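You operate a simulated robot arm through the tools that you are given. There is no shell and no other tool. Be economical: measure what you need, move in short steps, check, and stop when the job is done.

You run a simulated two-armed robot. Do the job below in one go: nothing can be reset, and whatever is moved stays where it is left.

JOB
Press the sandwich under the baking tray with both brass weights.
Fine: tray level on the sandwich; the weights lie in the wide block drawer; shut it after. Set down upright: large weight, small weight.

It is judged by the outcome, as a careful person would: the job done as asked, and still so three seconds after it is handed in. It fails if anything else is knocked over, pushed out of place, dropped, spilled or broken.

ROBOT AND FRAMES
Two 7-joint arms with three-finger grippers on one trunk, on a base that drives. Base frame: it is fixed to the floor where the robot stands at the start and does not move with it; the origin is under the middle of the robot, x ahead of it, y to its left, z up. Readings come in mm, degrees, newtons and seconds.
The left shoulder is at the start at [42, 154, 1007], the right one opposite. With the tool pointing down near the work surface each hand reaches from about 100 to 600 mm from the robot's upright axis, wherever it stands, measured 20 degrees to its own side. Places, roughly: baking tray (29x21x2 cm) [600, -200, 900]; sheet [600, -200, 900]; wide block drawer [700, 100, 600]. Payload 2.69 kg a hand.
Tool frame (each hand has its own): the origin (TCP) lies between the finger pads and is the grasp point; the fingertips stand 29 mm ahead of it; z points along the fingers, y is the line along which they close. Largest opening 120 mm; the body of the gripper starts 78 mm behind the TCP.
Orientation is that of the tool frame in the base frame, as a unit quaternion [w, x, y, z]. With the fingers straight down and closing along the base's y, the tool's x points along the base's -x, its y along +y and its z along -z.

CONTROLS
- The arms move only by the tool arm_command. It takes "left_deltas", "right_deltas" or both (then of equal length, played together; a hand with none holds still); each is a list that holds one entry, the list of rows, each a list of 7 numbers: the finger opening in mm, from 0 to 120, then the shift along the tool's x, y, z in units of 200 mm (1.0 is 200 mm), then the turn, a rotation vector about the tool's x, y, z in units of 120 degrees (1.0 is 120 degrees). In form: [[[fingers, dx, dy, dz, rx, ry, rz], ...]]. A call has 1 to 20 rows; each row is the pose to reach, as a shift and turn from the pose commanded when the call began, along the tool's axes at that moment. A call with a number of a shift or a turn outside -1 to 1 is refused whole. Each row takes 0.2 s and may step no farther than 50 mm and 8.6 degrees from the row before; otherwise, or with a gripper value out of range, the whole call is refused. A pose out of reach is approached as far as the arm can. The call stops where the force on the tool passes 40 N (or 10 N more than at its start, if that is more) or the arm is blocked; 0.2 s more then pass. The fingers move at their own pace and stop on an object; they squeeze with about 44 N. The grip force told is the motor's: it shows also when the fingers shut on nothing. Time passes only in rows, and 0.2 s behind the last, so rows that repeat a pose let the fingers close. The reply holds the time, the measured pose of the TCP, the force on the tool along the base axes, the opening and the grip force, in the units named above and with some noise, with the torque about the TCP (base axes, N m) and any sound that the robot's microphone picked up, and new pictures: "show" is both (left out), scene, wrist or none (wrist: the cameras of the hands that moved).
- Cameras (640 x 400 px; columns grow to the right, rows downward): "scene" is now at [149.8, -8.2, 1153.5]; the picture's right is [-0.11, -0.99, 0.00], its down [-0.58, 0.06, -0.81] and it looks along [0.81, -0.09, -0.58] (base axes); focal length 214 px, centre (320, 200). "left" rides on the left gripper at [63, 0, -104] in its tool frame; the picture's right is [0.00, 1.00, 0.00], its down [-0.83, 0.00, -0.56] and it looks along [-0.56, 0.00, 0.83] (tool axes); focal length 275 px, centre (320, 200). "right" rides on the right gripper at [63, 0, -104] in its tool frame; the picture's right is [0.00, 1.00, 0.00], its down [-0.83, 0.00, -0.56] and it looks along [-0.56, 0.00, 0.83] (tool axes); focal length 275 px, centre (320, 200). There is no depth. A picture from a camera that has moved, and an enlarged one, comes with that camera's place and axes in the base frame and with its lens.
- slide_trunk(by): slides the trunk up (or, below 0, down) by that many mm; the arms and the scene camera ride with it, the base frame stays. It gives what a move gives, with no picture.
- drive_base(legs): drives the robot by 1 to 6 legs, each [ahead, left, turn to the left] in mm, mm and degrees, along the robot's own axes; the way and the turn of a leg run together, so that a leg with both is an arc; at most 1500 mm and 180 degrees a leg. The arms and the cameras ride along, it lands a little off, and it stops where it bumps. It gives what a move gives, and a new picture of the scene camera.
- head_to(pan, tilt): turns the head with the scene camera to pan (to the left, within 80 degrees either way) and tilt (down, from -29 to 69), counted from straight ahead of the robot. It gives what a move gives, and a new picture of the scene camera.
- close_up(camera, box): a new picture of the part [left, top, right, bottom] of that camera's present view, enlarged. No time passes.
- job_done(): hands the job in; it is judged then, once.

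Work in short steps. Places have to be worked out from the pictures, the camera data and where the tool is seen: move nearer, look again, correct. Check each grasp and each placing, and mend what went wrong. You have 120 turns and 260 pictures in all, those below and enlarged ones among them. Open the grippers and draw the arms clear of the work before you hand the job in, unless the task says otherwise; then end with one line.

The tools are called after "Request:" as a command line: name --argument value ..., lists and objects as JSON in quotes. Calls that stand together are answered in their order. arm_command: Moves the arms, as the interface text tells. Its arguments: {"type":"object","properties":{"left_deltas":{"type":"array","items":{"type":"array","items":{"type":"array","items":{"type":"number"}}}},"right_deltas":{"type":"array","items":{"type":"array","items":{"type":"array","items":{"type":"number"}}}},"show":{"type":"string","enum":["both","scene","wrist","none"]}},"required":[]} The other tools are called the same way: slide_trunk (by) slides the trunk up or down; drive_base (legs) drives the base; head_to (pan, tilt) turns the head that bears the scene camera; close_up (camera, box) takes an enlarged picture of a part of a camera's view; job_done () hands the job in.

At the start:

```text
t: 0.0
left_ee_pos: [332.5, 85.8, 1154.0]
left_ee_rot: [0.001, 0.0, 1.0, 0.0]
left_ft_force: [-0.7, -0.3, 0.1]
left_torque: [-0.04, 0.0, 0.02]
left_gripper_width: 120.2
left_grasp_force: 0.1
right_ee_pos: [315.1, -138.0, 1121.3]
right_ee_rot: [0.0, 0.0, 1.0, 0.0]
right_ft_force: [0.3, 0.5, 1.0]
right_torque: [0.02, 0.02, 0.01]
right_gripper_width: 119.9
right_grasp_force: 0.0
trunk travel left (down, up): [-375.0, 63.0]
robot x, y, heading: [-0.7, 4.0, 0.2]
head pan, tilt: [-6.3, 35.6]
```

scene: 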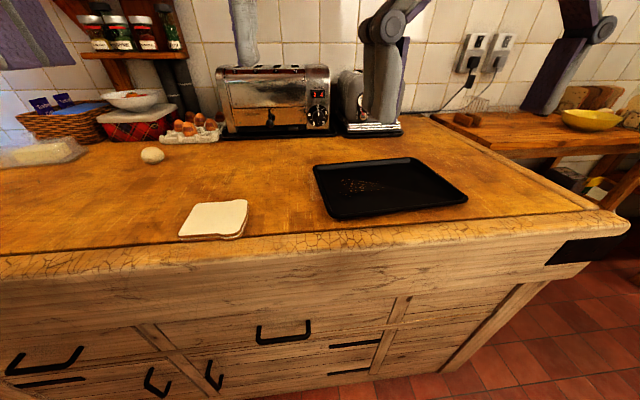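
right: 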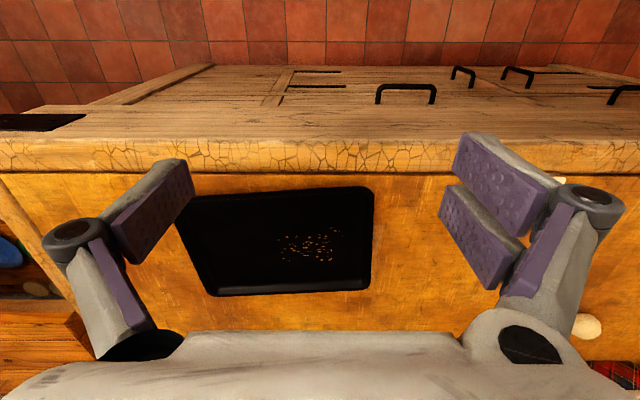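
left: 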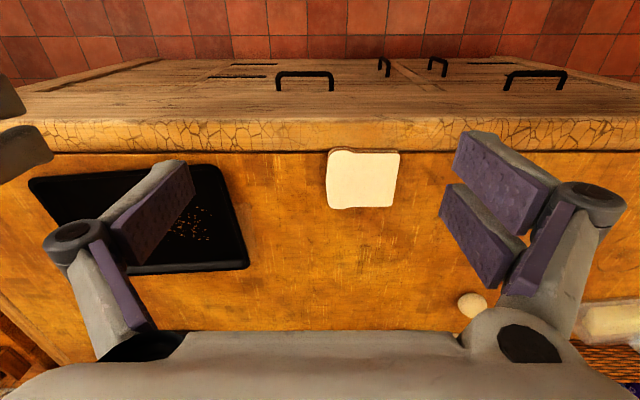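

The tray is ahead and to the right, the sandwich ahead and to the left, and the drawer handles are below the counter edge. I'll look closer before moving.

Request:
close_up --camera "scene" --box '[150, 140, 480, 346]'

Request:
head_to --pan 0 --tilt 60

```text
1.94 times, centred on (315, 243) of scene
camera zoom: at [149.8, -8.2, 1153.5], right [-0.11, -0.99, 0.0], down [-0.58, 0.06, -0.81], along [0.81, -0.09, -0.58], focal length 416 px, centre (330, 117)
```

zoom: 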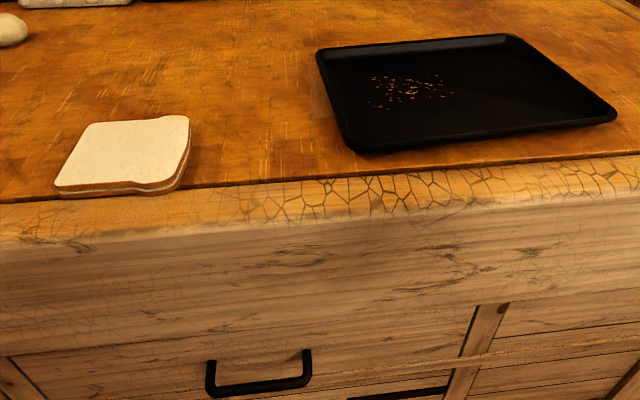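

```text
t: 0.9
left_ee_pos: [333.0, 86.8, 1154.0]
left_ee_rot: [0.001, -0.001, 1.0, 0.0]
left_ft_force: [-0.8, 0.1, 0.5]
left_torque: [0.0, 0.0, 0.01]
left_gripper_width: 119.9
left_grasp_force: 0.1
right_ee_pos: [314.3, -138.4, 1121.9]
right_ee_rot: [0.0, 0.0, 1.0, 0.0]
right_ft_force: [-0.6, 0.2, -0.5]
right_torque: [0.04, 0.02, -0.01]
right_gripper_width: 120.2
right_grasp_force: 0.0
trunk travel left (down, up): [-375.0, 63.0]
robot x, y, heading: [-3.8, -0.6, -0.2]
head pan, tilt: [0.0, 60.0]
camera scene: at [129.3, 1.5, 1120.2], right [0.0, -1.0, 0.0], down [-0.87, 0.0, -0.5], along [0.5, 0.0, -0.87], focal length 214 px, centre (320, 200)
```

scene: 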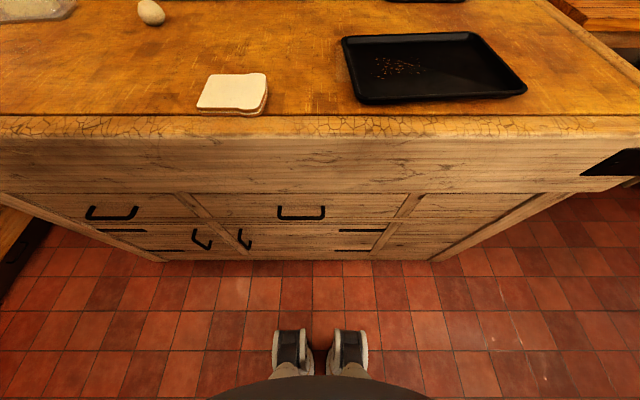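

Triangulating gives a sandwich top centre near [483,153,888] and a tray centre near [582,-200], yawed about 4°. I'll drive to face the tray squarely, so each hand can grip one short rim.

Request:
drive_base --legs '[[145, -233, 4.3]]'

Request:
close_up --camera "left" --box '[0, 0, 640, 400]'

Request:
close_up --camera "right" --box '[0, 0, 640, 400]'

```text
t: 3.3
left_ee_pos: [477.0, -116.2, 1153.6]
left_ee_rot: [0.0, -0.038, 0.999, 0.0]
left_ft_force: [1.6, -0.3, -0.5]
left_torque: [0.03, 0.03, -0.06]
left_gripper_width: 119.9
left_grasp_force: 0.1
right_ee_pos: [476.5, -340.6, 1120.8]
right_ee_rot: [0.0, -0.039, 0.999, 0.0]
right_ft_force: [0.0, -0.1, -0.3]
right_torque: [0.02, -0.01, -0.02]
right_gripper_width: 119.8
right_grasp_force: 0.0
trunk travel left (down, up): [-375.0, 63.0]
robot x, y, heading: [153.2, -223.6, 4.5]
head pan, tilt: [0.0, 60.0]
camera scene: at [280.8, -215.8, 1120.1], right [0.08, -1.0, 0.0], down [-0.86, -0.07, -0.5], along [0.5, 0.04, -0.87], focal length 214 px, centre (320, 200)
```

scene: 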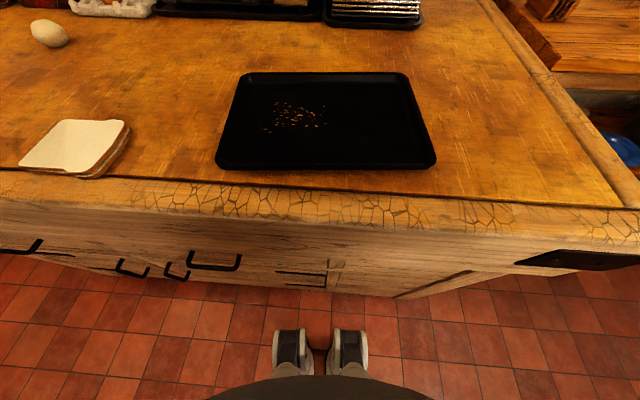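

```text
1.00 times, centred on (320, 200) of left (not enlarged: the box is as wide or as high as the picture)
camera zoom: at [413.8, -120.3, 1258.7], right [-0.07, 1.0, 0.0], down [0.83, 0.06, 0.56], along [0.56, 0.04, -0.83], focal length 275 px, centre (320, 200)
```

zoom: 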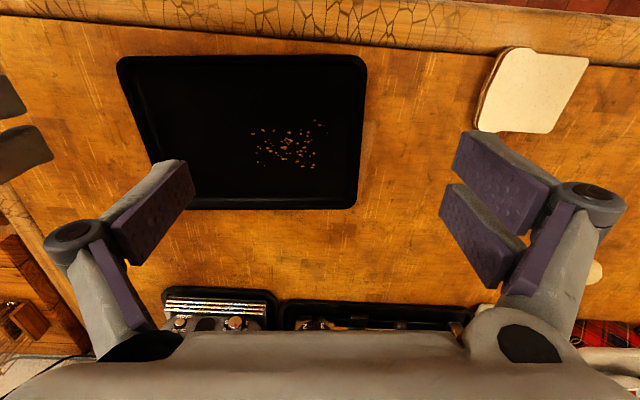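

```text
1.00 times, centred on (320, 200) of right (not enlarged: the box is as wide or as high as the picture)
camera zoom: at [413.3, -344.7, 1226.4], right [-0.08, 1.0, 0.0], down [0.83, 0.07, 0.56], along [0.55, 0.04, -0.83], focal length 275 px, centre (320, 200)
```

zoom: 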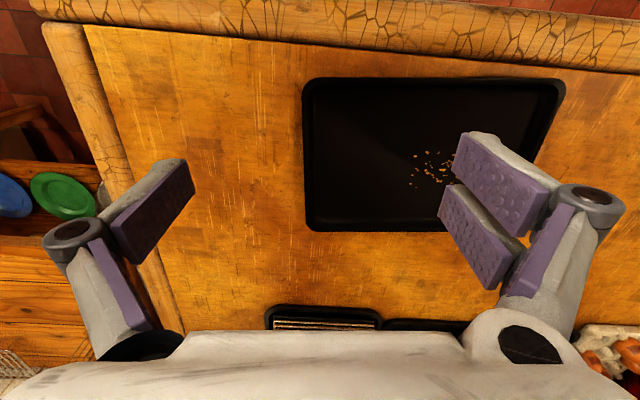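

The tray is now aligned with the robot. Its left rim is at about +137 and its right rim at about -161 in robot-local y, with the centre about 422 ahead. I'll bring both hands to hover above the two rims.

Request:
arm_command --left_deltas '[[[60, -0.091, 0.055, 0.164, 0, 0, 0], [60, -0.182, 0.11, 0.328, 0, 0, 0], [60, -0.273, 0.165, 0.492, 0, 0, 0], [60, -0.364, 0.22, 0.656, 0, 0, 0], [60, -0.455, 0.275, 0.82, 0, 0, 0]]]' --right_deltas '[[[60, -0.109, -0.019, 0.131, 0, 0, 0], [60, -0.218, -0.038, 0.262, 0, 0, 0], [60, -0.327, -0.057, 0.393, 0, 0, 0], [60, -0.436, -0.076, 0.524, 0, 0, 0], [60, -0.545, -0.095, 0.655, 0, 0, 0]]]'

```text
t: 4.5
left_ee_pos: [564.3, -53.1, 990.7]
left_ee_rot: [0.001, -0.038, 0.999, 0.0]
left_ft_force: [-0.3, -0.7, 0.2]
left_torque: [0.01, 0.0, 0.06]
left_gripper_width: 59.9
left_grasp_force: 0.0
right_ee_pos: [586.6, -351.5, 990.5]
right_ee_rot: [0.0, -0.038, 0.999, 0.0]
right_ft_force: [0.4, 0.2, -0.7]
right_torque: [-0.01, -0.01, 0.0]
right_gripper_width: 59.9
right_grasp_force: 0.0
trunk travel left (down, up): [-375.0, 63.0]
robot x, y, heading: [151.6, -227.1, 4.2]
head pan, tilt: [0.0, 60.0]
camera scene: at [281.3, -215.4, 1120.0], right [0.08, -1.0, 0.0], down [-0.86, -0.07, -0.5], along [0.5, 0.04, -0.87], focal length 214 px, centre (320, 200)
camera right: at [523.4, -355.3, 1094.9], right [-0.08, 1.0, 0.0], down [0.83, 0.07, 0.56], along [0.55, 0.04, -0.83], focal length 275 px, centre (320, 200)
camera left: at [500.9, -58.4, 1094.5], right [-0.07, 1.0, 0.0], down [0.83, 0.06, 0.56], along [0.56, 0.04, -0.83], focal length 275 px, centre (320, 200)
```

scene: 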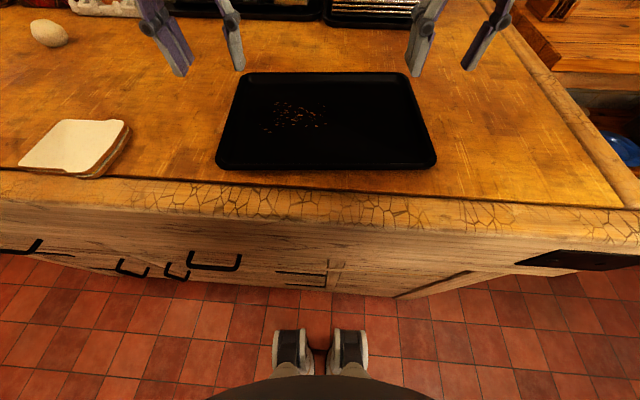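
right: 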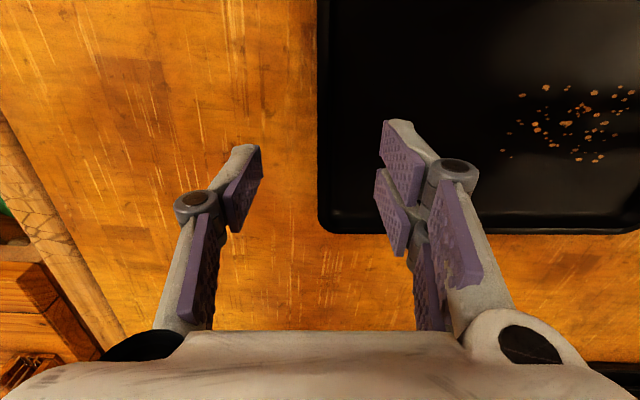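
left: 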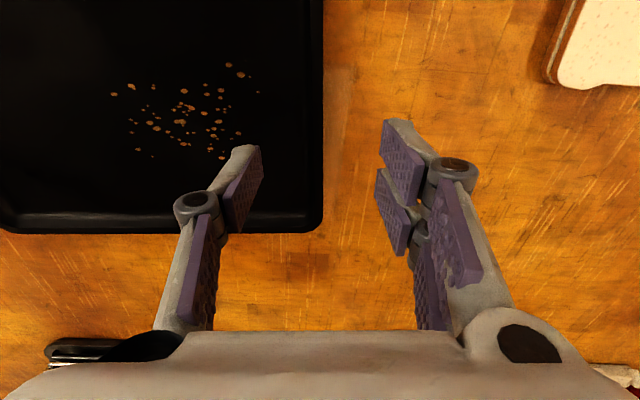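

Each rim's outer edge lies within a few mm of its hand's centre line. I'll lower both to just above the counter, with small lateral corrections.

Request:
arm_command --left_deltas '[[[60, 0, -0.015, 0.14, 0, 0, 0], [60, 0, -0.015, 0.28, 0, 0, 0], [60, 0, -0.015, 0.36, 0, 0, 0], [60, 0, -0.015, 0.42, 0, 0, 0]]]' --right_deltas '[[[60, 0, 0.02, 0.14, 0, 0, 0], [60, 0, 0.02, 0.28, 0, 0, 0], [60, 0, 0.02, 0.36, 0, 0, 0], [60, 0, 0.02, 0.42, 0, 0, 0]]]'

```text
t: 5.5
left_ee_pos: [563.8, -57.9, 907.7]
left_ee_rot: [0.004, -0.039, 0.999, -0.002]
left_ft_force: [2.1, -3.8, 16.2]
left_torque: [-0.68, -0.05, 0.1]
left_gripper_width: 65.5
left_grasp_force: 3.3
right_ee_pos: [585.2, -346.3, 909.2]
right_ee_rot: [0.003, -0.038, 0.999, 0.002]
right_ft_force: [1.8, 1.5, 17.1]
right_torque: [0.69, 0.16, -0.05]
right_gripper_width: 63.5
right_grasp_force: 2.6
trunk travel left (down, up): [-375.0, 63.0]
robot x, y, heading: [152.2, -224.8, 4.4]
head pan, tilt: [0.0, 60.0]
camera scene: at [279.0, -215.9, 1121.1], right [0.08, -1.0, 0.0], down [-0.86, -0.07, -0.5], along [0.5, 0.04, -0.87], focal length 214 px, centre (320, 200)
camera right: at [521.6, -351.4, 1014.0], right [-0.08, 1.0, 0.0], down [0.82, 0.06, 0.56], along [0.56, 0.05, -0.83], focal length 275 px, centre (320, 200)
camera left: at [499.2, -62.2, 1013.1], right [-0.07, 1.0, 0.0], down [0.82, 0.06, 0.56], along [0.56, 0.04, -0.83], focal length 275 px, centre (320, 200)
```

scene: 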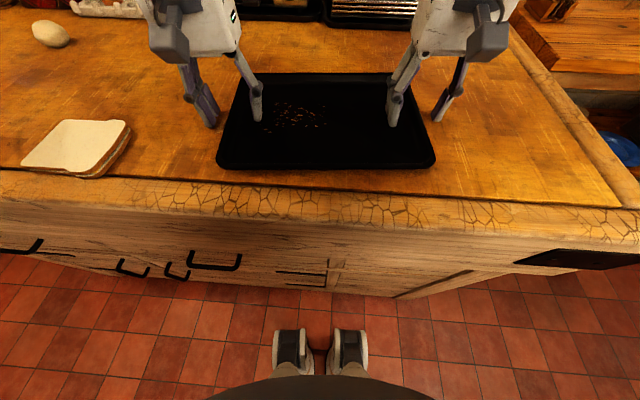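
right: 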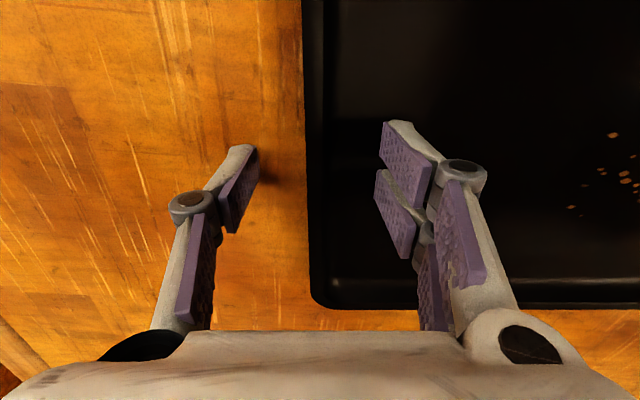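
left: 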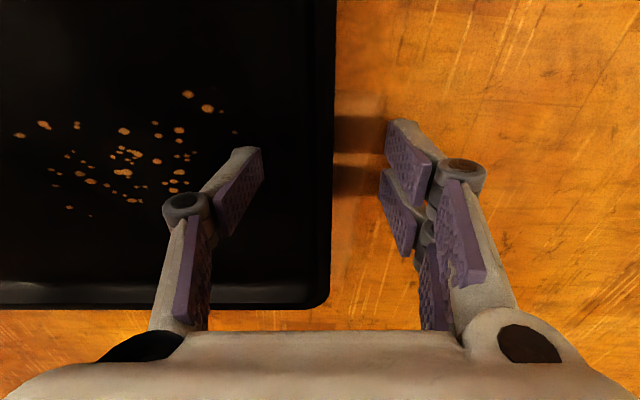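

The inner fingertips touched the tray floor at TCP z≈908. I'll rise 4 mm, centre on the rims and close gently.

Request:
arm_command --left_deltas '[[[60, 0, 0.0, -0.02, 0, 0, 0], [60, 0, 0.025, -0.02, 0, 0, 0], [20, 0, 0.025, -0.02, 0, 0, 0], [0, 0, 0.025, -0.02, 0, 0, 0], [0, 0, 0.025, -0.02, 0, 0, 0], [0, 0, 0.025, -0.02, 0, 0, 0]]]' --right_deltas '[[[60, 0, 0.0, -0.02, 0, 0, 0], [60, 0, -0.025, -0.02, 0, 0, 0], [20, 0, -0.025, -0.02, 0, 0, 0], [0, 0, -0.025, -0.02, 0, 0, 0], [0, 0, -0.025, -0.02, 0, 0, 0], [0, 0, -0.025, -0.02, 0, 0, 0]]]'

```text
t: 6.5
left_ee_pos: [563.4, -60.7, 910.8]
left_ee_rot: [0.003, -0.038, 0.999, -0.01]
left_ft_force: [0.6, -19.3, 2.7]
left_torque: [-0.79, 0.33, 0.39]
left_gripper_width: 5.9
left_grasp_force: 33.3
right_ee_pos: [584.8, -343.3, 911.3]
right_ee_rot: [0.002, -0.04, 0.999, 0.01]
right_ft_force: [-3.2, 19.9, 2.2]
right_torque: [0.73, 0.23, -0.25]
right_gripper_width: 5.8
right_grasp_force: 33.1
trunk travel left (down, up): [-375.0, 63.0]
robot x, y, heading: [151.6, -228.8, 4.5]
head pan, tilt: [0.0, 60.0]
stopped in row 4 (left hand): the force on the tool passed its limit at 48 N (the readings are from after the stop); the commanded pose is now the measured one
camera scene: at [280.2, -215.4, 1119.7], right [0.08, -1.0, 0.0], down [-0.86, -0.07, -0.5], along [0.5, 0.04, -0.87], focal length 214 px, centre (320, 200)
camera right: at [521.6, -350.4, 1015.8], right [-0.08, 1.0, 0.02], down [0.83, 0.06, 0.56], along [0.56, 0.06, -0.83], focal length 275 px, centre (320, 200)
camera left: at [499.2, -61.7, 1015.7], right [-0.07, 1.0, -0.02], down [0.83, 0.07, 0.56], along [0.56, 0.02, -0.83], focal length 275 px, centre (320, 200)
```

scene: 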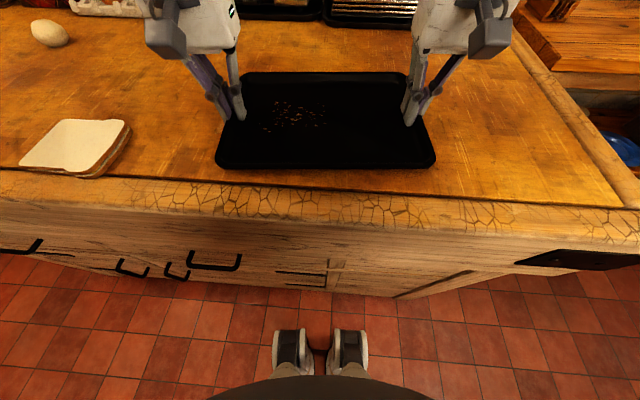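
right: 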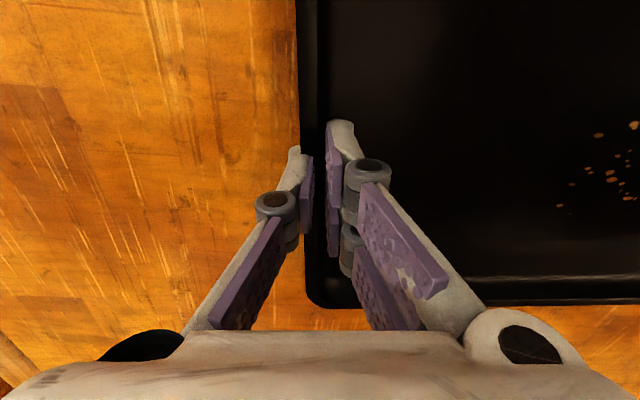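
left: 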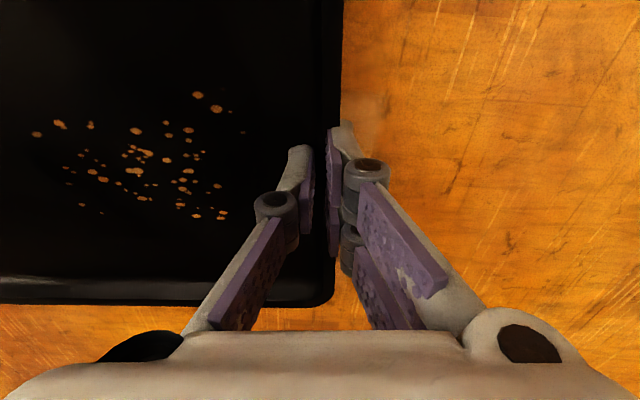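

Both rims are held at 5.9 mm and about 33 N. I'll relieve the sideways stretch slightly and lift both hands together.

Request:
arm_command --left_deltas '[[[0, 0, -0.01, 0, 0, 0, 0], [0, 0, -0.015, -0.02, 0, 0, 0], [0, 0, -0.015, -0.1, 0, 0, 0], [0, 0, -0.015, -0.2, 0, 0, 0], [0, 0, -0.015, -0.3, 0, 0, 0], [0, 0, -0.015, -0.4, 0, 0, 0], [0, 0, -0.015, -0.4, 0, 0, 0]]]' --right_deltas '[[[0, 0, 0.01, 0, 0, 0, 0], [0, 0, 0.015, -0.02, 0, 0, 0], [0, 0, 0.015, -0.1, 0, 0, 0], [0, 0, 0.015, -0.2, 0, 0, 0], [0, 0, 0.015, -0.3, 0, 0, 0], [0, 0, 0.015, -0.4, 0, 0, 0], [0, 0, 0.015, -0.4, 0, 0, 0]]]'

```text
t: 8.1
left_ee_pos: [563.2, -60.2, 991.7]
left_ee_rot: [0.002, -0.037, 0.999, -0.008]
left_ft_force: [0.8, 0.0, 0.2]
left_torque: [0.01, 0.01, 0.0]
left_gripper_width: 0.0
left_grasp_force: 28.9
right_ee_pos: [585.1, -345.4, 991.1]
right_ee_rot: [0.001, -0.04, 0.999, 0.007]
right_ft_force: [0.7, -0.3, 0.1]
right_torque: [-0.01, -0.02, 0.03]
right_gripper_width: 0.1
right_grasp_force: 28.7
trunk travel left (down, up): [-375.0, 63.0]
robot x, y, heading: [153.6, -228.9, 4.3]
head pan, tilt: [0.0, 60.0]
camera scene: at [280.6, -215.5, 1120.1], right [0.08, -1.0, 0.0], down [-0.86, -0.07, -0.5], along [0.5, 0.04, -0.87], focal length 214 px, centre (320, 200)
camera right: at [522.5, -351.1, 1095.9], right [-0.08, 1.0, 0.01], down [0.83, 0.06, 0.56], along [0.55, 0.06, -0.83], focal length 275 px, centre (320, 200)
camera left: at [498.7, -62.6, 1095.9], right [-0.07, 1.0, -0.01], down [0.83, 0.07, 0.56], along [0.56, 0.03, -0.83], focal length 275 px, centre (320, 200)
```

scene: 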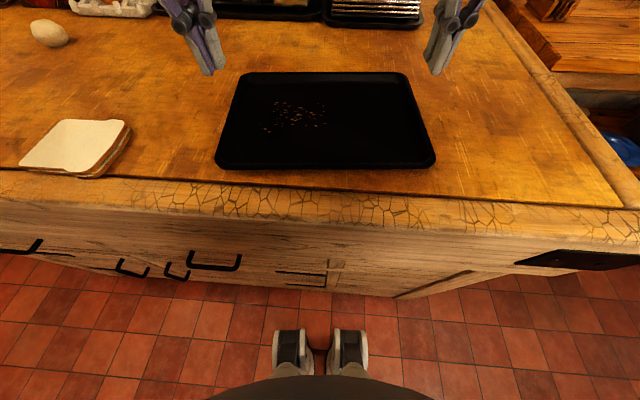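
right: 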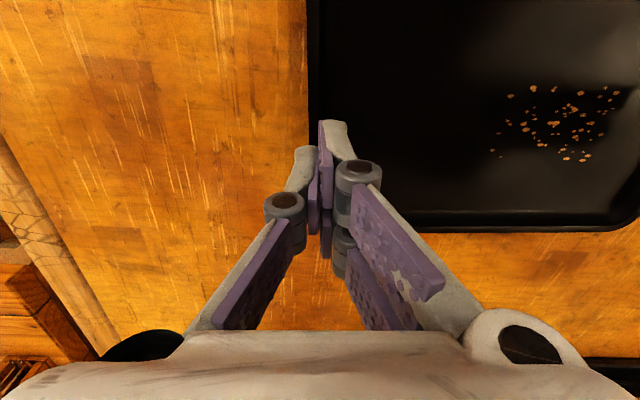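
left: 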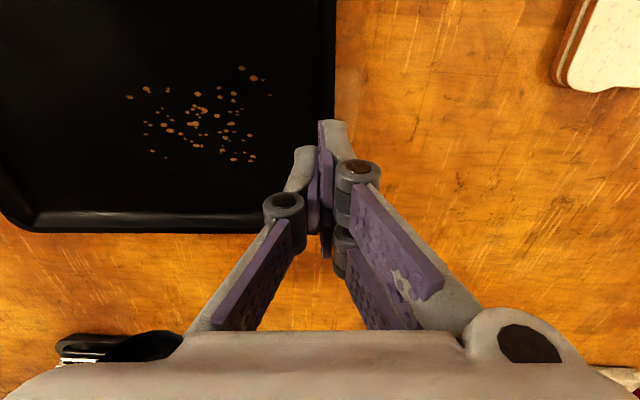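

The fingers slipped off the sloped rim, and the tray didn't move. I'll look closely at the rim's shape.

Request:
close_up --camera "left" --box '[0, 0, 380, 238]'

Request:
close_up --camera "scene" --box '[200, 60, 320, 180]'

```text
1.68 times, centred on (190, 119) of left
camera zoom: at [498.7, -62.6, 1095.9], right [-0.07, 1.0, -0.01], down [0.83, 0.07, 0.56], along [0.56, 0.03, -0.83], focal length 463 px, centre (538, 336)
```

zoom: 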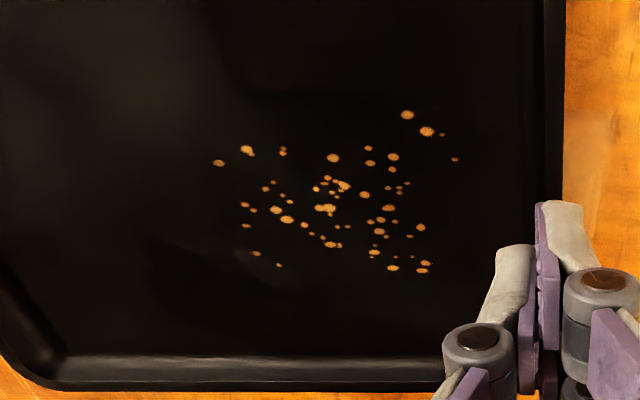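

```text
3.33 times, centred on (260, 120) of scene
camera zoom: at [280.6, -215.5, 1120.1], right [0.08, -1.0, 0.0], down [-0.86, -0.07, -0.5], along [0.5, 0.04, -0.87], focal length 715 px, centre (520, 467)
```

zoom: 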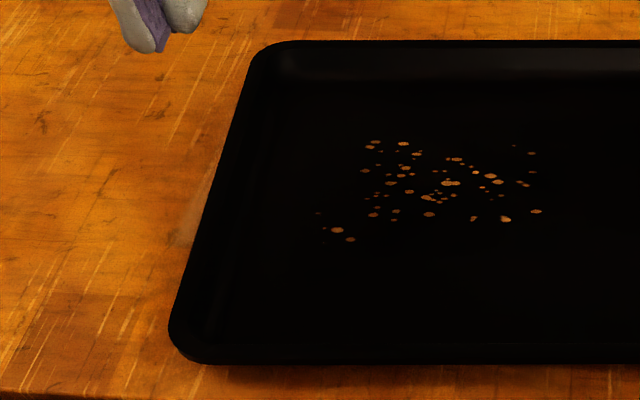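

The wall slopes outward by roughly 30°, so vertical pads can't hold it. I'll tilt both hands 30° so the pads lie flush with the wall, and hover just over the rims.

Request:
arm_command --left_deltas '[[[24, 0, 0.065, 0, 0.0625, 0, 0], [24, 0, 0.065, 0.08, 0.125, 0, 0], [24, 0, 0.065, 0.16, 0.1875, 0, 0], [24, 0, 0.065, 0.24, 0.25, 0, 0], [24, 0, 0.065, 0.305, 0.25, 0, 0]]]' --right_deltas '[[[24, 0, -0.053, 0, -0.0625, 0, 0], [24, 0, -0.053, 0.08, -0.125, 0, 0], [24, 0, -0.053, 0.16, -0.1875, 0, 0], [24, 0, -0.053, 0.24, -0.25, 0, 0], [24, 0, -0.053, 0.305, -0.25, 0, 0]]]'

```text
t: 9.3
left_ee_pos: [561.8, -46.5, 930.7]
left_ee_rot: [0.013, -0.036, 0.963, -0.266]
left_ft_force: [-0.1, 0.7, -0.6]
left_torque: [0.01, -0.01, 0.01]
left_gripper_width: 24.0
left_grasp_force: 0.2
right_ee_pos: [585.8, -353.9, 930.3]
right_ee_rot: [-0.01, -0.037, 0.963, 0.266]
right_ft_force: [0.1, 0.0, -0.4]
right_torque: [-0.01, 0.0, 0.02]
right_gripper_width: 24.1
right_grasp_force: 0.0
trunk travel left (down, up): [-375.0, 63.0]
robot x, y, heading: [151.2, -229.2, 4.1]
head pan, tilt: [0.0, 60.0]
camera scene: at [280.5, -215.5, 1120.1], right [0.08, -1.0, 0.0], down [-0.86, -0.07, -0.5], along [0.5, 0.04, -0.87], focal length 214 px, centre (320, 200)
camera right: at [526.8, -412.4, 1019.9], right [-0.07, 0.85, 0.51], down [0.85, -0.22, 0.48], along [0.52, 0.47, -0.71], focal length 275 px, centre (320, 200)
camera left: at [494.2, 2.1, 1019.8], right [-0.06, 0.86, -0.51], down [0.81, 0.34, 0.48], along [0.59, -0.39, -0.71], focal length 275 px, centre (320, 200)
```

scene: 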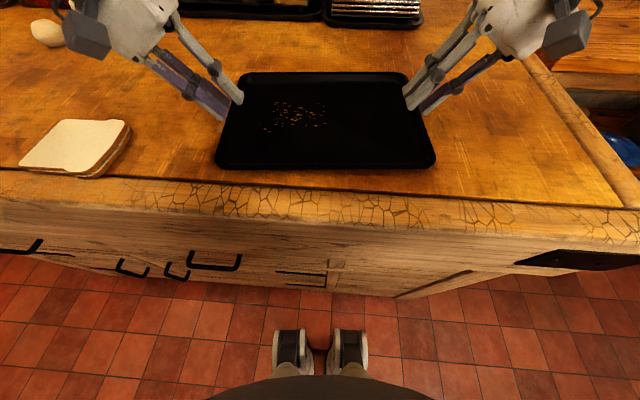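
right: 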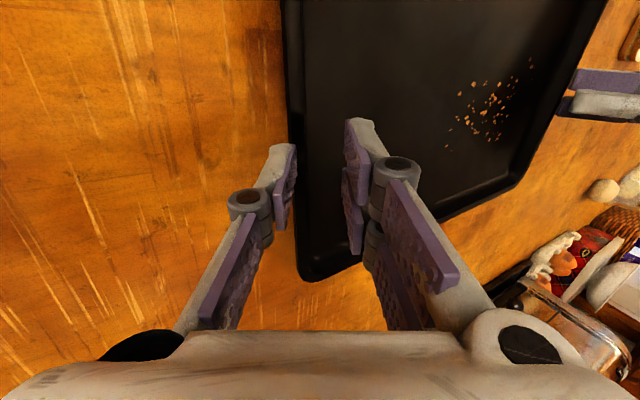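
left: 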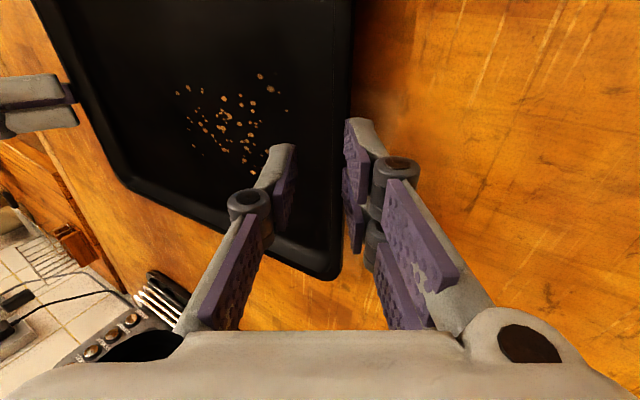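

The hands straddle the rims. I'll go straight down to about z=909 and check the contact forces.

Request:
arm_command --left_deltas '[[[24, 0, 0.025, 0.0433, 0, 0, 0], [24, 0, 0.042, 0.073, 0, 0, 0], [24, 0, 0.05, 0.0866, 0, 0, 0]]]' --right_deltas '[[[24, 0, -0.025, 0.0433, 0, 0, 0], [24, 0, -0.042, 0.073, 0, 0, 0], [24, 0, -0.05, 0.0866, 0, 0, 0]]]' --show "wrist"

```text
t: 10.1
left_ee_pos: [562.3, -47.3, 914.0]
left_ee_rot: [0.017, -0.034, 0.963, -0.266]
left_ft_force: [1.7, 14.4, 24.5]
left_torque: [0.57, 0.28, -0.24]
left_gripper_width: 22.0
left_grasp_force: 0.1
right_ee_pos: [585.5, -354.9, 913.4]
right_ee_rot: [-0.005, -0.04, 0.963, 0.267]
right_ft_force: [2.9, -12.0, 22.1]
right_torque: [-0.52, -0.08, 0.04]
right_gripper_width: 22.8
right_grasp_force: 0.0
trunk travel left (down, up): [-375.0, 63.0]
robot x, y, heading: [150.6, -225.4, 4.1]
head pan, tilt: [0.0, 60.0]
camera right: at [525.6, -412.3, 1003.2], right [-0.08, 0.85, 0.51], down [0.85, -0.22, 0.49], along [0.53, 0.47, -0.71], focal length 275 px, centre (320, 200)
camera left: at [493.7, 2.0, 1003.1], right [-0.05, 0.86, -0.51], down [0.8, 0.34, 0.49], along [0.6, -0.38, -0.7], focal length 275 px, centre (320, 200)
```

right: 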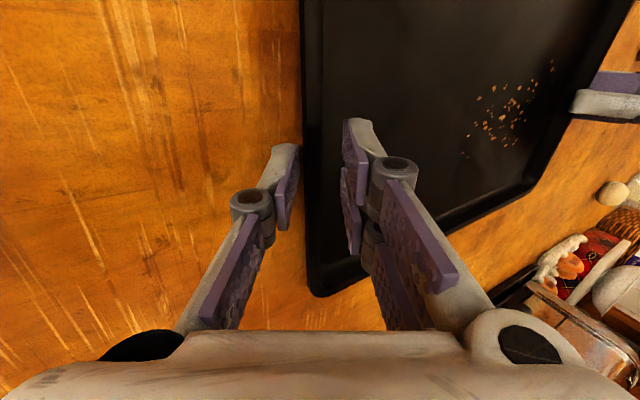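
left: 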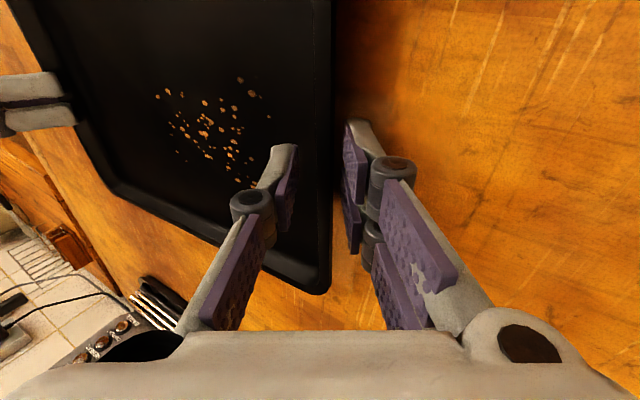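

The outer fingertips met the counter, at about z=877.5. I'll narrow the fingers slightly up, settle a bit lower, then close on the walls.

Request:
arm_command --left_deltas '[[[22, 0, -0.01, -0.0173, 0, 0, 0], [12, 0, -0.01, -0.0173, 0, 0, 0], [12, 0, 0, 0, 0, 0, 0], [0, 0, 0, 0, 0, 0, 0], [0, 0, 0, 0, 0, 0, 0], [0, 0, 0, 0, 0, 0, 0]]]' --right_deltas '[[[22, 0, 0.01, -0.0173, 0, 0, 0], [12, 0, 0.01, -0.0173, 0, 0, 0], [12, 0, 0, 0, 0, 0, 0], [0, 0, 0, 0, 0, 0, 0], [0, 0, 0, 0, 0, 0, 0], [0, 0, 0, 0, 0, 0, 0]]]' --show "wrist"

```text
t: 11.5
left_ee_pos: [561.1, -48.1, 910.1]
left_ee_rot: [0.012, -0.035, 0.963, -0.266]
left_ft_force: [-1.2, -13.1, 5.7]
left_torque: [-0.01, 0.66, 0.57]
left_gripper_width: 6.1
left_grasp_force: 33.8
right_ee_pos: [584.4, -352.2, 910.5]
right_ee_rot: [-0.011, -0.038, 0.963, 0.267]
right_ft_force: [-3.8, 11.2, 2.2]
right_torque: [-0.1, 0.55, -0.17]
right_gripper_width: 6.1
right_grasp_force: 33.8
trunk travel left (down, up): [-375.0, 63.0]
robot x, y, heading: [151.8, -226.7, 4.5]
head pan, tilt: [0.0, 60.0]
camera right: at [526.0, -411.4, 1000.3], right [-0.07, 0.86, 0.51], down [0.85, -0.21, 0.48], along [0.52, 0.47, -0.71], focal length 275 px, centre (320, 200)
camera left: at [494.4, 1.1, 1000.0], right [-0.06, 0.86, -0.51], down [0.81, 0.34, 0.48], along [0.59, -0.39, -0.71], focal length 275 px, centre (320, 200)
```

right: 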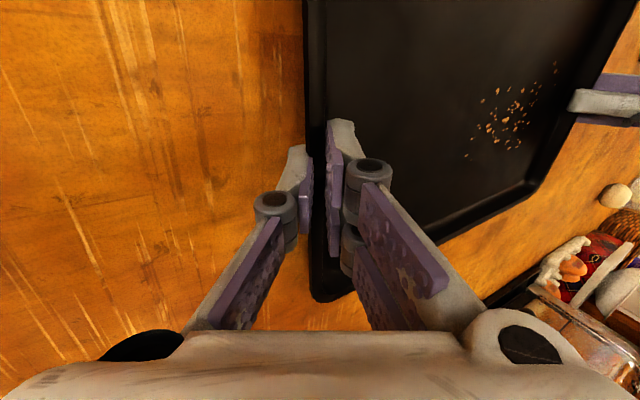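
left: 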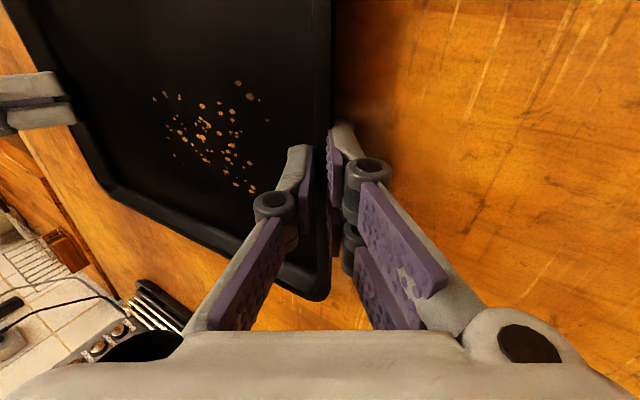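

Both hands read 6.1 mm and about 34 N. I'll test-lift by 8 mm, with a slight inward bias.

Request:
arm_command --left_deltas '[[[0, 0, -0.0087, 0.005, 0, 0, 0], [0, 0, -0.0187, -0.0123, 0, 0, 0], [0, 0, -0.0287, -0.0296, 0, 0, 0], [0, 0, -0.0287, -0.0296, 0, 0, 0]]]' --right_deltas '[[[0, 0, 0.0087, 0.005, 0, 0, 0], [0, 0, 0.0187, -0.0123, 0, 0, 0], [0, 0, 0.0287, -0.0296, 0, 0, 0], [0, 0, 0.0287, -0.0296, 0, 0, 0]]]' --show "scene"

```text
t: 12.5
left_ee_pos: [562.6, -47.5, 917.2]
left_ee_rot: [0.011, -0.036, 0.964, -0.265]
left_ft_force: [1.7, 21.0, -2.4]
left_torque: [0.69, 0.2, 0.68]
left_gripper_width: 6.0
left_grasp_force: 33.4
right_ee_pos: [587.3, -353.2, 917.2]
right_ee_rot: [-0.009, -0.038, 0.964, 0.264]
right_ft_force: [-0.8, -20.8, -2.3]
right_torque: [-0.69, -0.25, 0.25]
right_gripper_width: 6.1
right_grasp_force: 33.6
trunk travel left (down, up): [-375.0, 63.0]
robot x, y, heading: [153.0, -226.6, 4.6]
head pan, tilt: [0.0, 60.0]
camera scene: at [280.7, -215.5, 1120.0], right [0.08, -1.0, 0.0], down [-0.86, -0.07, -0.5], along [0.5, 0.04, -0.87], focal length 214 px, centre (320, 200)
```

scene: 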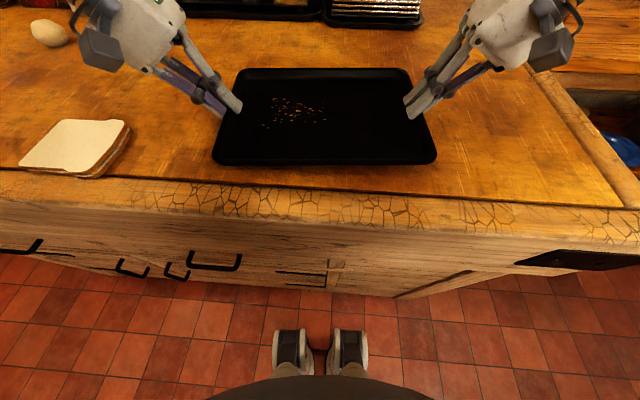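

The tray has lifted level, with about 2.4 N on each hand. I'll raise it another 50 mm and ease the compression slightly.

Request:
arm_command --left_deltas '[[[0, 0, -0.0207, -0.0458, 0, 0, 0], [0, 0, -0.0457, -0.0891, 0, 0, 0], [0, 0, -0.0707, -0.1324, 0, 0, 0], [0, 0, -0.0957, -0.1757, 0, 0, 0], [0, 0, -0.1207, -0.219, 0, 0, 0], [0, 0, -0.1207, -0.219, 0, 0, 0]]]' --right_deltas '[[[0, 0, 0.0207, -0.0458, 0, 0, 0], [0, 0, 0.0457, -0.0891, 0, 0, 0], [0, 0, 0.0707, -0.1324, 0, 0, 0], [0, 0, 0.0957, -0.1757, 0, 0, 0], [0, 0, 0.1207, -0.219, 0, 0, 0], [0, 0, 0.1207, -0.219, 0, 0, 0]]]' --show "scene"

```text
t: 13.9
left_ee_pos: [563.0, -48.4, 967.5]
left_ee_rot: [0.012, -0.036, 0.963, -0.267]
left_ft_force: [3.3, 6.6, -1.5]
left_torque: [0.41, -0.01, 0.78]
left_gripper_width: 6.2
left_grasp_force: 33.7
right_ee_pos: [586.0, -353.5, 967.6]
right_ee_rot: [-0.009, -0.039, 0.963, 0.266]
right_ft_force: [-1.8, -6.9, -2.0]
right_torque: [-0.43, 0.03, 0.2]
right_gripper_width: 6.0
right_grasp_force: 33.7
trunk travel left (down, up): [-375.0, 63.0]
robot x, y, heading: [150.2, -227.4, 4.6]
head pan, tilt: [0.0, 60.0]
camera scene: at [280.7, -215.5, 1120.1], right [0.08, -1.0, 0.0], down [-0.86, -0.07, -0.5], along [0.5, 0.04, -0.87], focal length 214 px, centre (320, 200)
```

scene: 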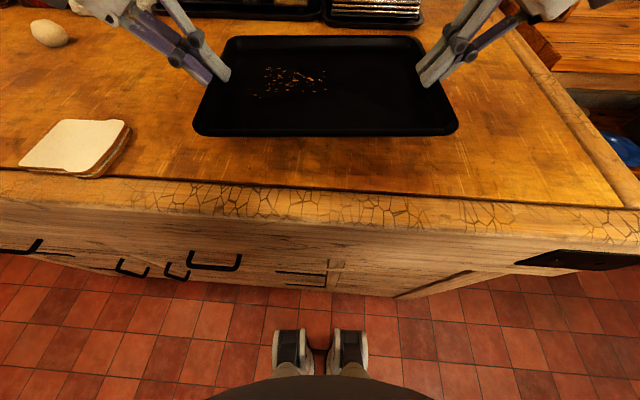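

The tray is up at roughly z=936 with a clear path. I'll turn the robot square, then drive back and left to carry the tray over the sandwich at about [478,152].

Request:
drive_base --legs '[[0, 0, -4.5], [-97, 386, 0]]'

Request:
close_up --camera "left" --box '[0, 0, 640, 400]'

Request:
close_up --camera "right" --box '[0, 0, 640, 400]'

```text
t: 17.9
left_ee_pos: [479.1, 308.1, 968.0]
left_ee_rot: [0.001, 0.003, 0.964, -0.267]
left_ft_force: [3.5, -12.9, -2.8]
left_torque: [0.06, 0.23, 0.66]
left_gripper_width: 6.0
left_grasp_force: 33.8
right_ee_pos: [478.1, 1.7, 968.1]
right_ee_rot: [0.0, -0.001, 0.964, 0.265]
right_ft_force: [-2.8, 13.9, -2.4]
right_torque: [-0.12, -0.2, 0.35]
right_gripper_width: 6.0
right_grasp_force: 33.7
trunk travel left (down, up): [-375.0, 63.0]
robot x, y, heading: [56.0, 159.7, -0.1]
head pan, tilt: [0.0, 60.0]
camera scene: at [184.3, 162.4, 1120.1], right [0.0, -1.0, 0.0], down [-0.87, 0.0, -0.5], along [0.5, 0.0, -0.87], focal length 214 px, centre (320, 200)
```

scene: 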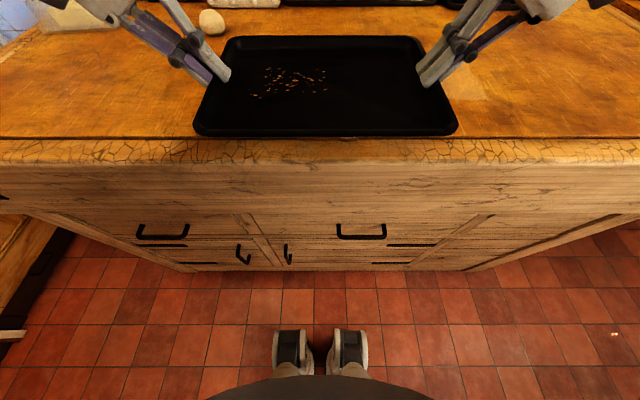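

```text
1.00 times, centred on (320, 200) of left (not enlarged: the box is as wide or as high as the picture)
camera zoom: at [415.1, 361.7, 1057.5], right [0.01, 0.86, -0.51], down [0.83, 0.28, 0.48], along [0.56, -0.43, -0.71], focal length 275 px, centre (320, 200)
```

zoom: 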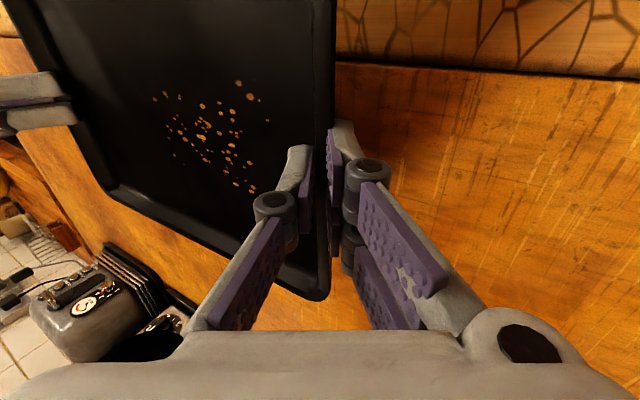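

```text
1.00 times, centred on (320, 200) of right (not enlarged: the box is as wide or as high as the picture)
camera zoom: at [414.6, -52.0, 1057.7], right [-0.01, 0.86, 0.51], down [0.83, -0.28, 0.48], along [0.56, 0.43, -0.71], focal length 275 px, centre (320, 200)
```

zoom: 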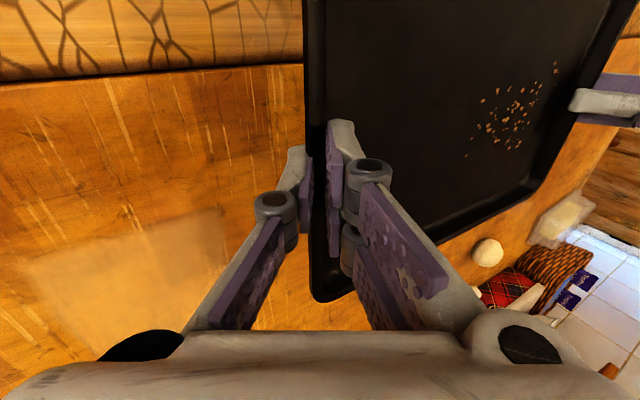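

The tray is centred over the sandwich, near [478.6,155]. I'll lower it 34 mm and then watch the forces.

Request:
arm_command --left_deltas '[[[0, 0, 0.0257, 0.0429, 0, 0, 0], [0, 0, 0.0513, 0.0858, 0, 0, 0], [0, 0, 0.077, 0.1287, 0, 0, 0], [0, 0, 0.0872, 0.1459, 0, 0, 0], [0, 0, 0.0872, 0.1459, 0, 0, 0]]]' --right_deltas '[[[0, 0, -0.0257, 0.0429, 0, 0, 0], [0, 0, -0.0513, 0.0858, 0, 0, 0], [0, 0, -0.077, 0.1287, 0, 0, 0], [0, 0, -0.0872, 0.1459, 0, 0, 0], [0, 0, -0.0872, 0.1459, 0, 0, 0]]]' --show "scene"

```text
t: 19.1
left_ee_pos: [478.3, 307.3, 934.7]
left_ee_rot: [0.002, 0.002, 0.964, -0.267]
left_ft_force: [0.1, -6.6, -2.1]
left_torque: [0.16, 0.2, 0.62]
left_gripper_width: 5.8
left_grasp_force: 33.2
right_ee_pos: [477.9, 1.2, 933.8]
right_ee_rot: [0.0, -0.001, 0.964, 0.266]
right_ft_force: [-0.3, 6.3, -2.4]
right_torque: [-0.24, -0.24, -0.42]
right_gripper_width: 5.9
right_grasp_force: 33.5
trunk travel left (down, up): [-375.0, 63.0]
robot x, y, heading: [50.4, 157.8, -0.0]
head pan, tilt: [0.0, 60.0]
camera scene: at [184.3, 162.2, 1120.1], right [0.0, -1.0, 0.0], down [-0.87, 0.0, -0.5], along [0.5, 0.0, -0.87], focal length 214 px, centre (320, 200)
```

scene: 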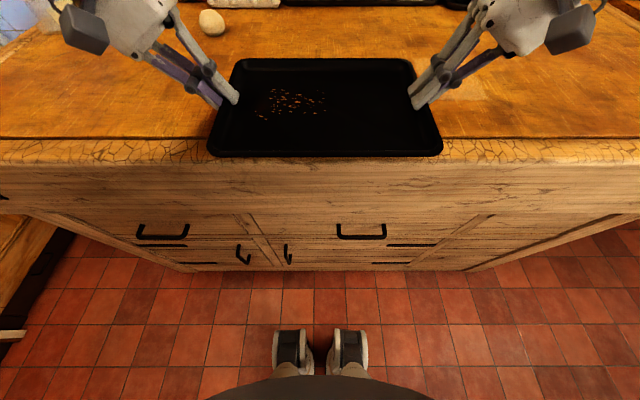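

There's no contact yet. I'll ease down 6 mm in small rows.

Request:
arm_command --left_deltas '[[[0, 0, 0.0051, 0.0086, 0, 0, 0], [0, 0, 0.0103, 0.0172, 0, 0, 0], [0, 0, 0.0154, 0.0257, 0, 0, 0], [0, 0, 0.0154, 0.0257, 0, 0, 0]]]' --right_deltas '[[[0, 0, -0.0051, 0.0086, 0, 0, 0], [0, 0, -0.0103, 0.0172, 0, 0, 0], [0, 0, -0.0154, 0.0257, 0, 0, 0], [0, 0, -0.0154, 0.0257, 0, 0, 0]]]' --show "none"

```text
t: 20.1
left_ee_pos: [477.0, 307.2, 928.7]
left_ee_rot: [0.003, 0.002, 0.964, -0.266]
left_ft_force: [1.9, -5.3, 3.5]
left_torque: [0.16, 0.53, 0.46]
left_gripper_width: 6.0
left_grasp_force: 33.5
right_ee_pos: [477.8, 1.3, 928.8]
right_ee_rot: [0.001, -0.002, 0.964, 0.266]
right_ft_force: [-0.2, 5.2, 4.1]
right_torque: [-0.17, -0.02, -0.17]
right_gripper_width: 6.0
right_grasp_force: 33.6
trunk travel left (down, up): [-375.0, 63.0]
robot x, y, heading: [54.5, 161.6, -0.0]
head pan, tilt: [0.0, 60.0]
```

The tray is resting on the sandwich, with both hands reading light upward loads. I'll open both hands and back out along the finger axes.

Request:
arm_command --left_deltas '[[[14, 0, 0, 0, 0, 0, 0], [30, 0, 0, 0, 0, 0, 0], [30, 0, 0, -0.05, 0, 0, 0], [30, 0, 0, -0.2, 0, 0, 0], [30, 0, 0, -0.4, 0, 0, 0], [30, 0, 0, -0.6, 0, 0, 0]]]' --right_deltas '[[[14, 0, 0, 0, 0, 0, 0], [30, 0, 0, 0, 0, 0, 0], [30, 0, 0, -0.05, 0, 0, 0], [30, 0, 0, -0.2, 0, 0, 0], [30, 0, 0, -0.4, 0, 0, 0], [30, 0, 0, -0.6, 0, 0, 0]]]' --show "both"

```text
t: 21.5
left_ee_pos: [477.0, 370.1, 1031.9]
left_ee_rot: [0.001, 0.002, 0.964, -0.267]
left_ft_force: [-0.2, 0.4, 0.5]
left_torque: [0.0, 0.01, 0.0]
left_gripper_width: 29.8
left_grasp_force: 0.0
right_ee_pos: [478.1, -60.7, 1032.3]
right_ee_rot: [0.001, -0.001, 0.964, 0.266]
right_ft_force: [0.4, -0.2, -0.5]
right_torque: [0.01, 0.0, 0.04]
right_gripper_width: 30.1
right_grasp_force: 0.1
trunk travel left (down, up): [-375.0, 63.0]
robot x, y, heading: [54.2, 164.2, -0.0]
head pan, tilt: [0.0, 60.0]
camera scene: at [183.8, 162.3, 1120.2], right [0.0, -1.0, 0.0], down [-0.87, 0.0, -0.5], along [0.5, 0.0, -0.87], focal length 214 px, centre (320, 200)
camera right: at [414.7, -114.5, 1121.7], right [-0.01, 0.86, 0.51], down [0.83, -0.28, 0.48], along [0.56, 0.43, -0.71], focal length 275 px, centre (320, 200)
camera left: at [413.8, 423.5, 1121.1], right [0.01, 0.86, -0.51], down [0.83, 0.28, 0.48], along [0.56, -0.43, -0.71], focal length 275 px, centre (320, 200)
```

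scene: 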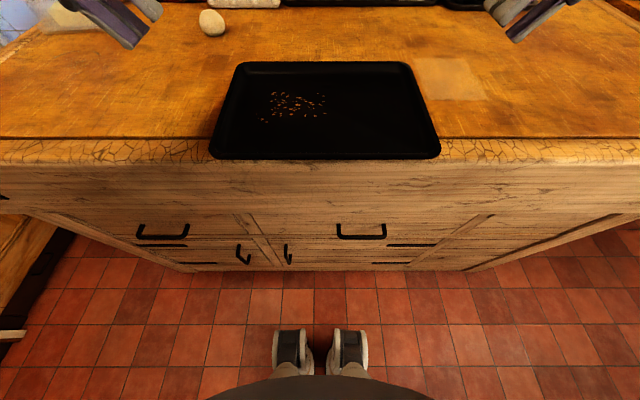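
right: 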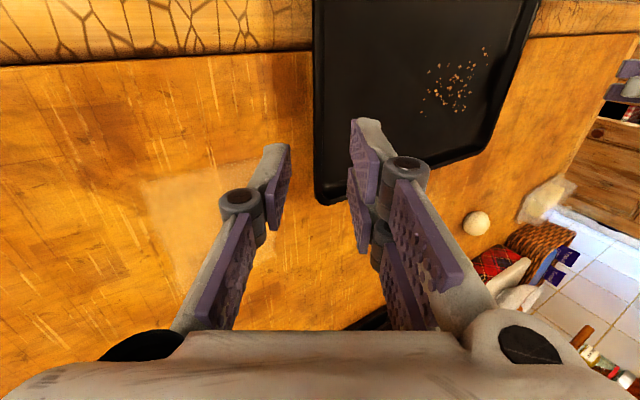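
left: 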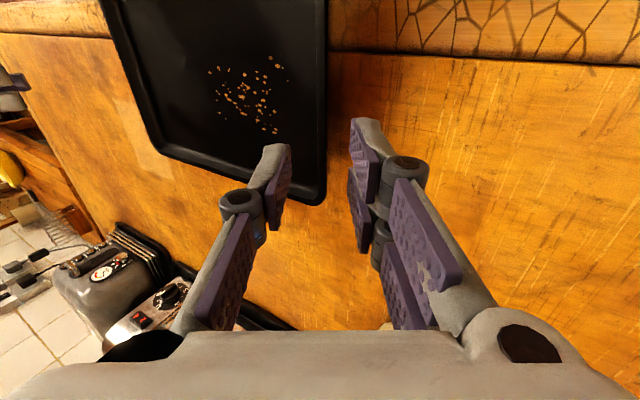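

The tray sits level on the sandwich. I'll back the robot off so the right hand lines up with the wide drawer's handle, which I judge to be near [381,53,583].

Request:
drive_base --legs '[[-250, 42, 0]]'

Request:
slide_trunk --by -250

Request:
head_to --pan 0 --tilt 35

```text
t: 23.3
left_ee_pos: [228.4, 412.1, 1031.3]
left_ee_rot: [0.002, 0.003, 0.964, -0.266]
left_ft_force: [-0.6, 0.1, -0.8]
left_torque: [0.0, -0.05, 0.02]
left_gripper_width: 30.1
left_grasp_force: 0.1
right_ee_pos: [229.1, -18.4, 1031.0]
right_ee_rot: [0.001, 0.0, 0.964, 0.266]
right_ft_force: [-0.5, -0.1, 0.4]
right_torque: [-0.03, -0.03, -0.03]
right_gripper_width: 29.9
right_grasp_force: 0.2
trunk travel left (down, up): [-375.0, 63.0]
robot x, y, heading: [-191.8, 203.2, 0.1]
head pan, tilt: [0.0, 60.0]
camera scene: at [-66.0, 204.8, 1120.2], right [0.0, -1.0, 0.0], down [-0.87, 0.0, -0.5], along [0.5, 0.0, -0.87], focal length 214 px, centre (320, 200)
```

scene: 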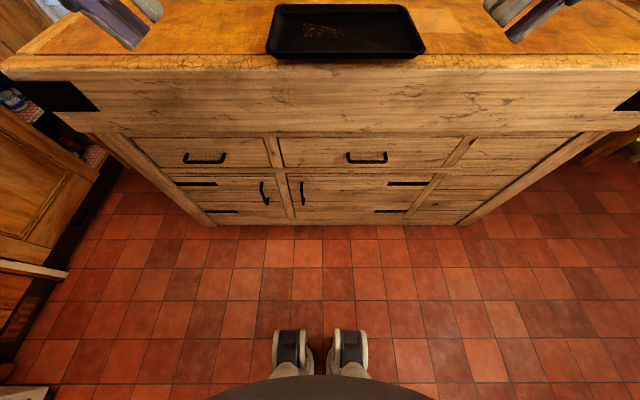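

```text
t: 25.9
left_ee_pos: [227.7, 411.2, 781.2]
left_ee_rot: [0.001, 0.003, 0.964, -0.266]
left_ft_force: [0.6, -0.5, 0.1]
left_torque: [0.01, 0.02, 0.03]
left_gripper_width: 29.8
left_grasp_force: 0.0
right_ee_pos: [228.6, -19.3, 781.9]
right_ee_rot: [0.001, 0.0, 0.964, 0.265]
right_ft_force: [-1.0, 0.1, -0.2]
right_torque: [0.0, 0.01, -0.01]
right_gripper_width: 30.0
right_grasp_force: 0.0
trunk travel left (down, up): [-125.0, 313.0]
robot x, y, heading: [-193.5, 204.3, 0.1]
head pan, tilt: [0.0, 60.0]
```

```text
t: 26.8
left_ee_pos: [227.6, 411.3, 781.2]
left_ee_rot: [0.0, 0.002, 0.964, -0.266]
left_ft_force: [-0.5, -0.9, 0.7]
left_torque: [0.06, 0.02, -0.02]
left_gripper_width: 30.1
left_grasp_force: 0.0
right_ee_pos: [228.0, -20.0, 781.8]
right_ee_rot: [0.001, 0.0, 0.964, 0.266]
right_ft_force: [-0.2, -0.1, 0.4]
right_torque: [0.02, -0.01, -0.02]
right_gripper_width: 29.6
right_grasp_force: 0.0
trunk travel left (down, up): [-125.0, 313.0]
robot x, y, heading: [-198.0, 205.9, -0.1]
head pan, tilt: [0.0, 35.0]
camera scene: at [37.4, 204.5, 886.8], right [0.0, -1.0, 0.0], down [-0.57, 0.0, -0.82], along [0.82, 0.0, -0.57], focal length 214 px, centre (320, 200)
```

scene: 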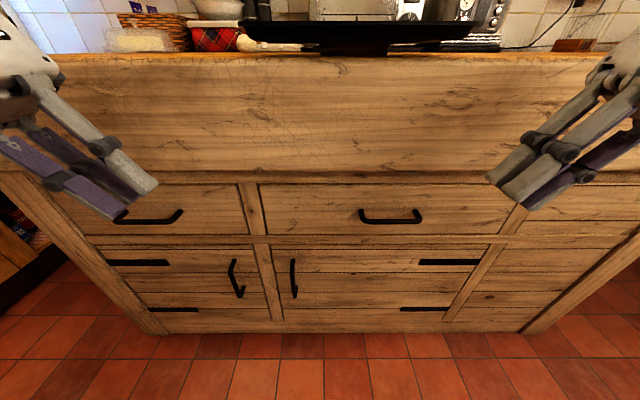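

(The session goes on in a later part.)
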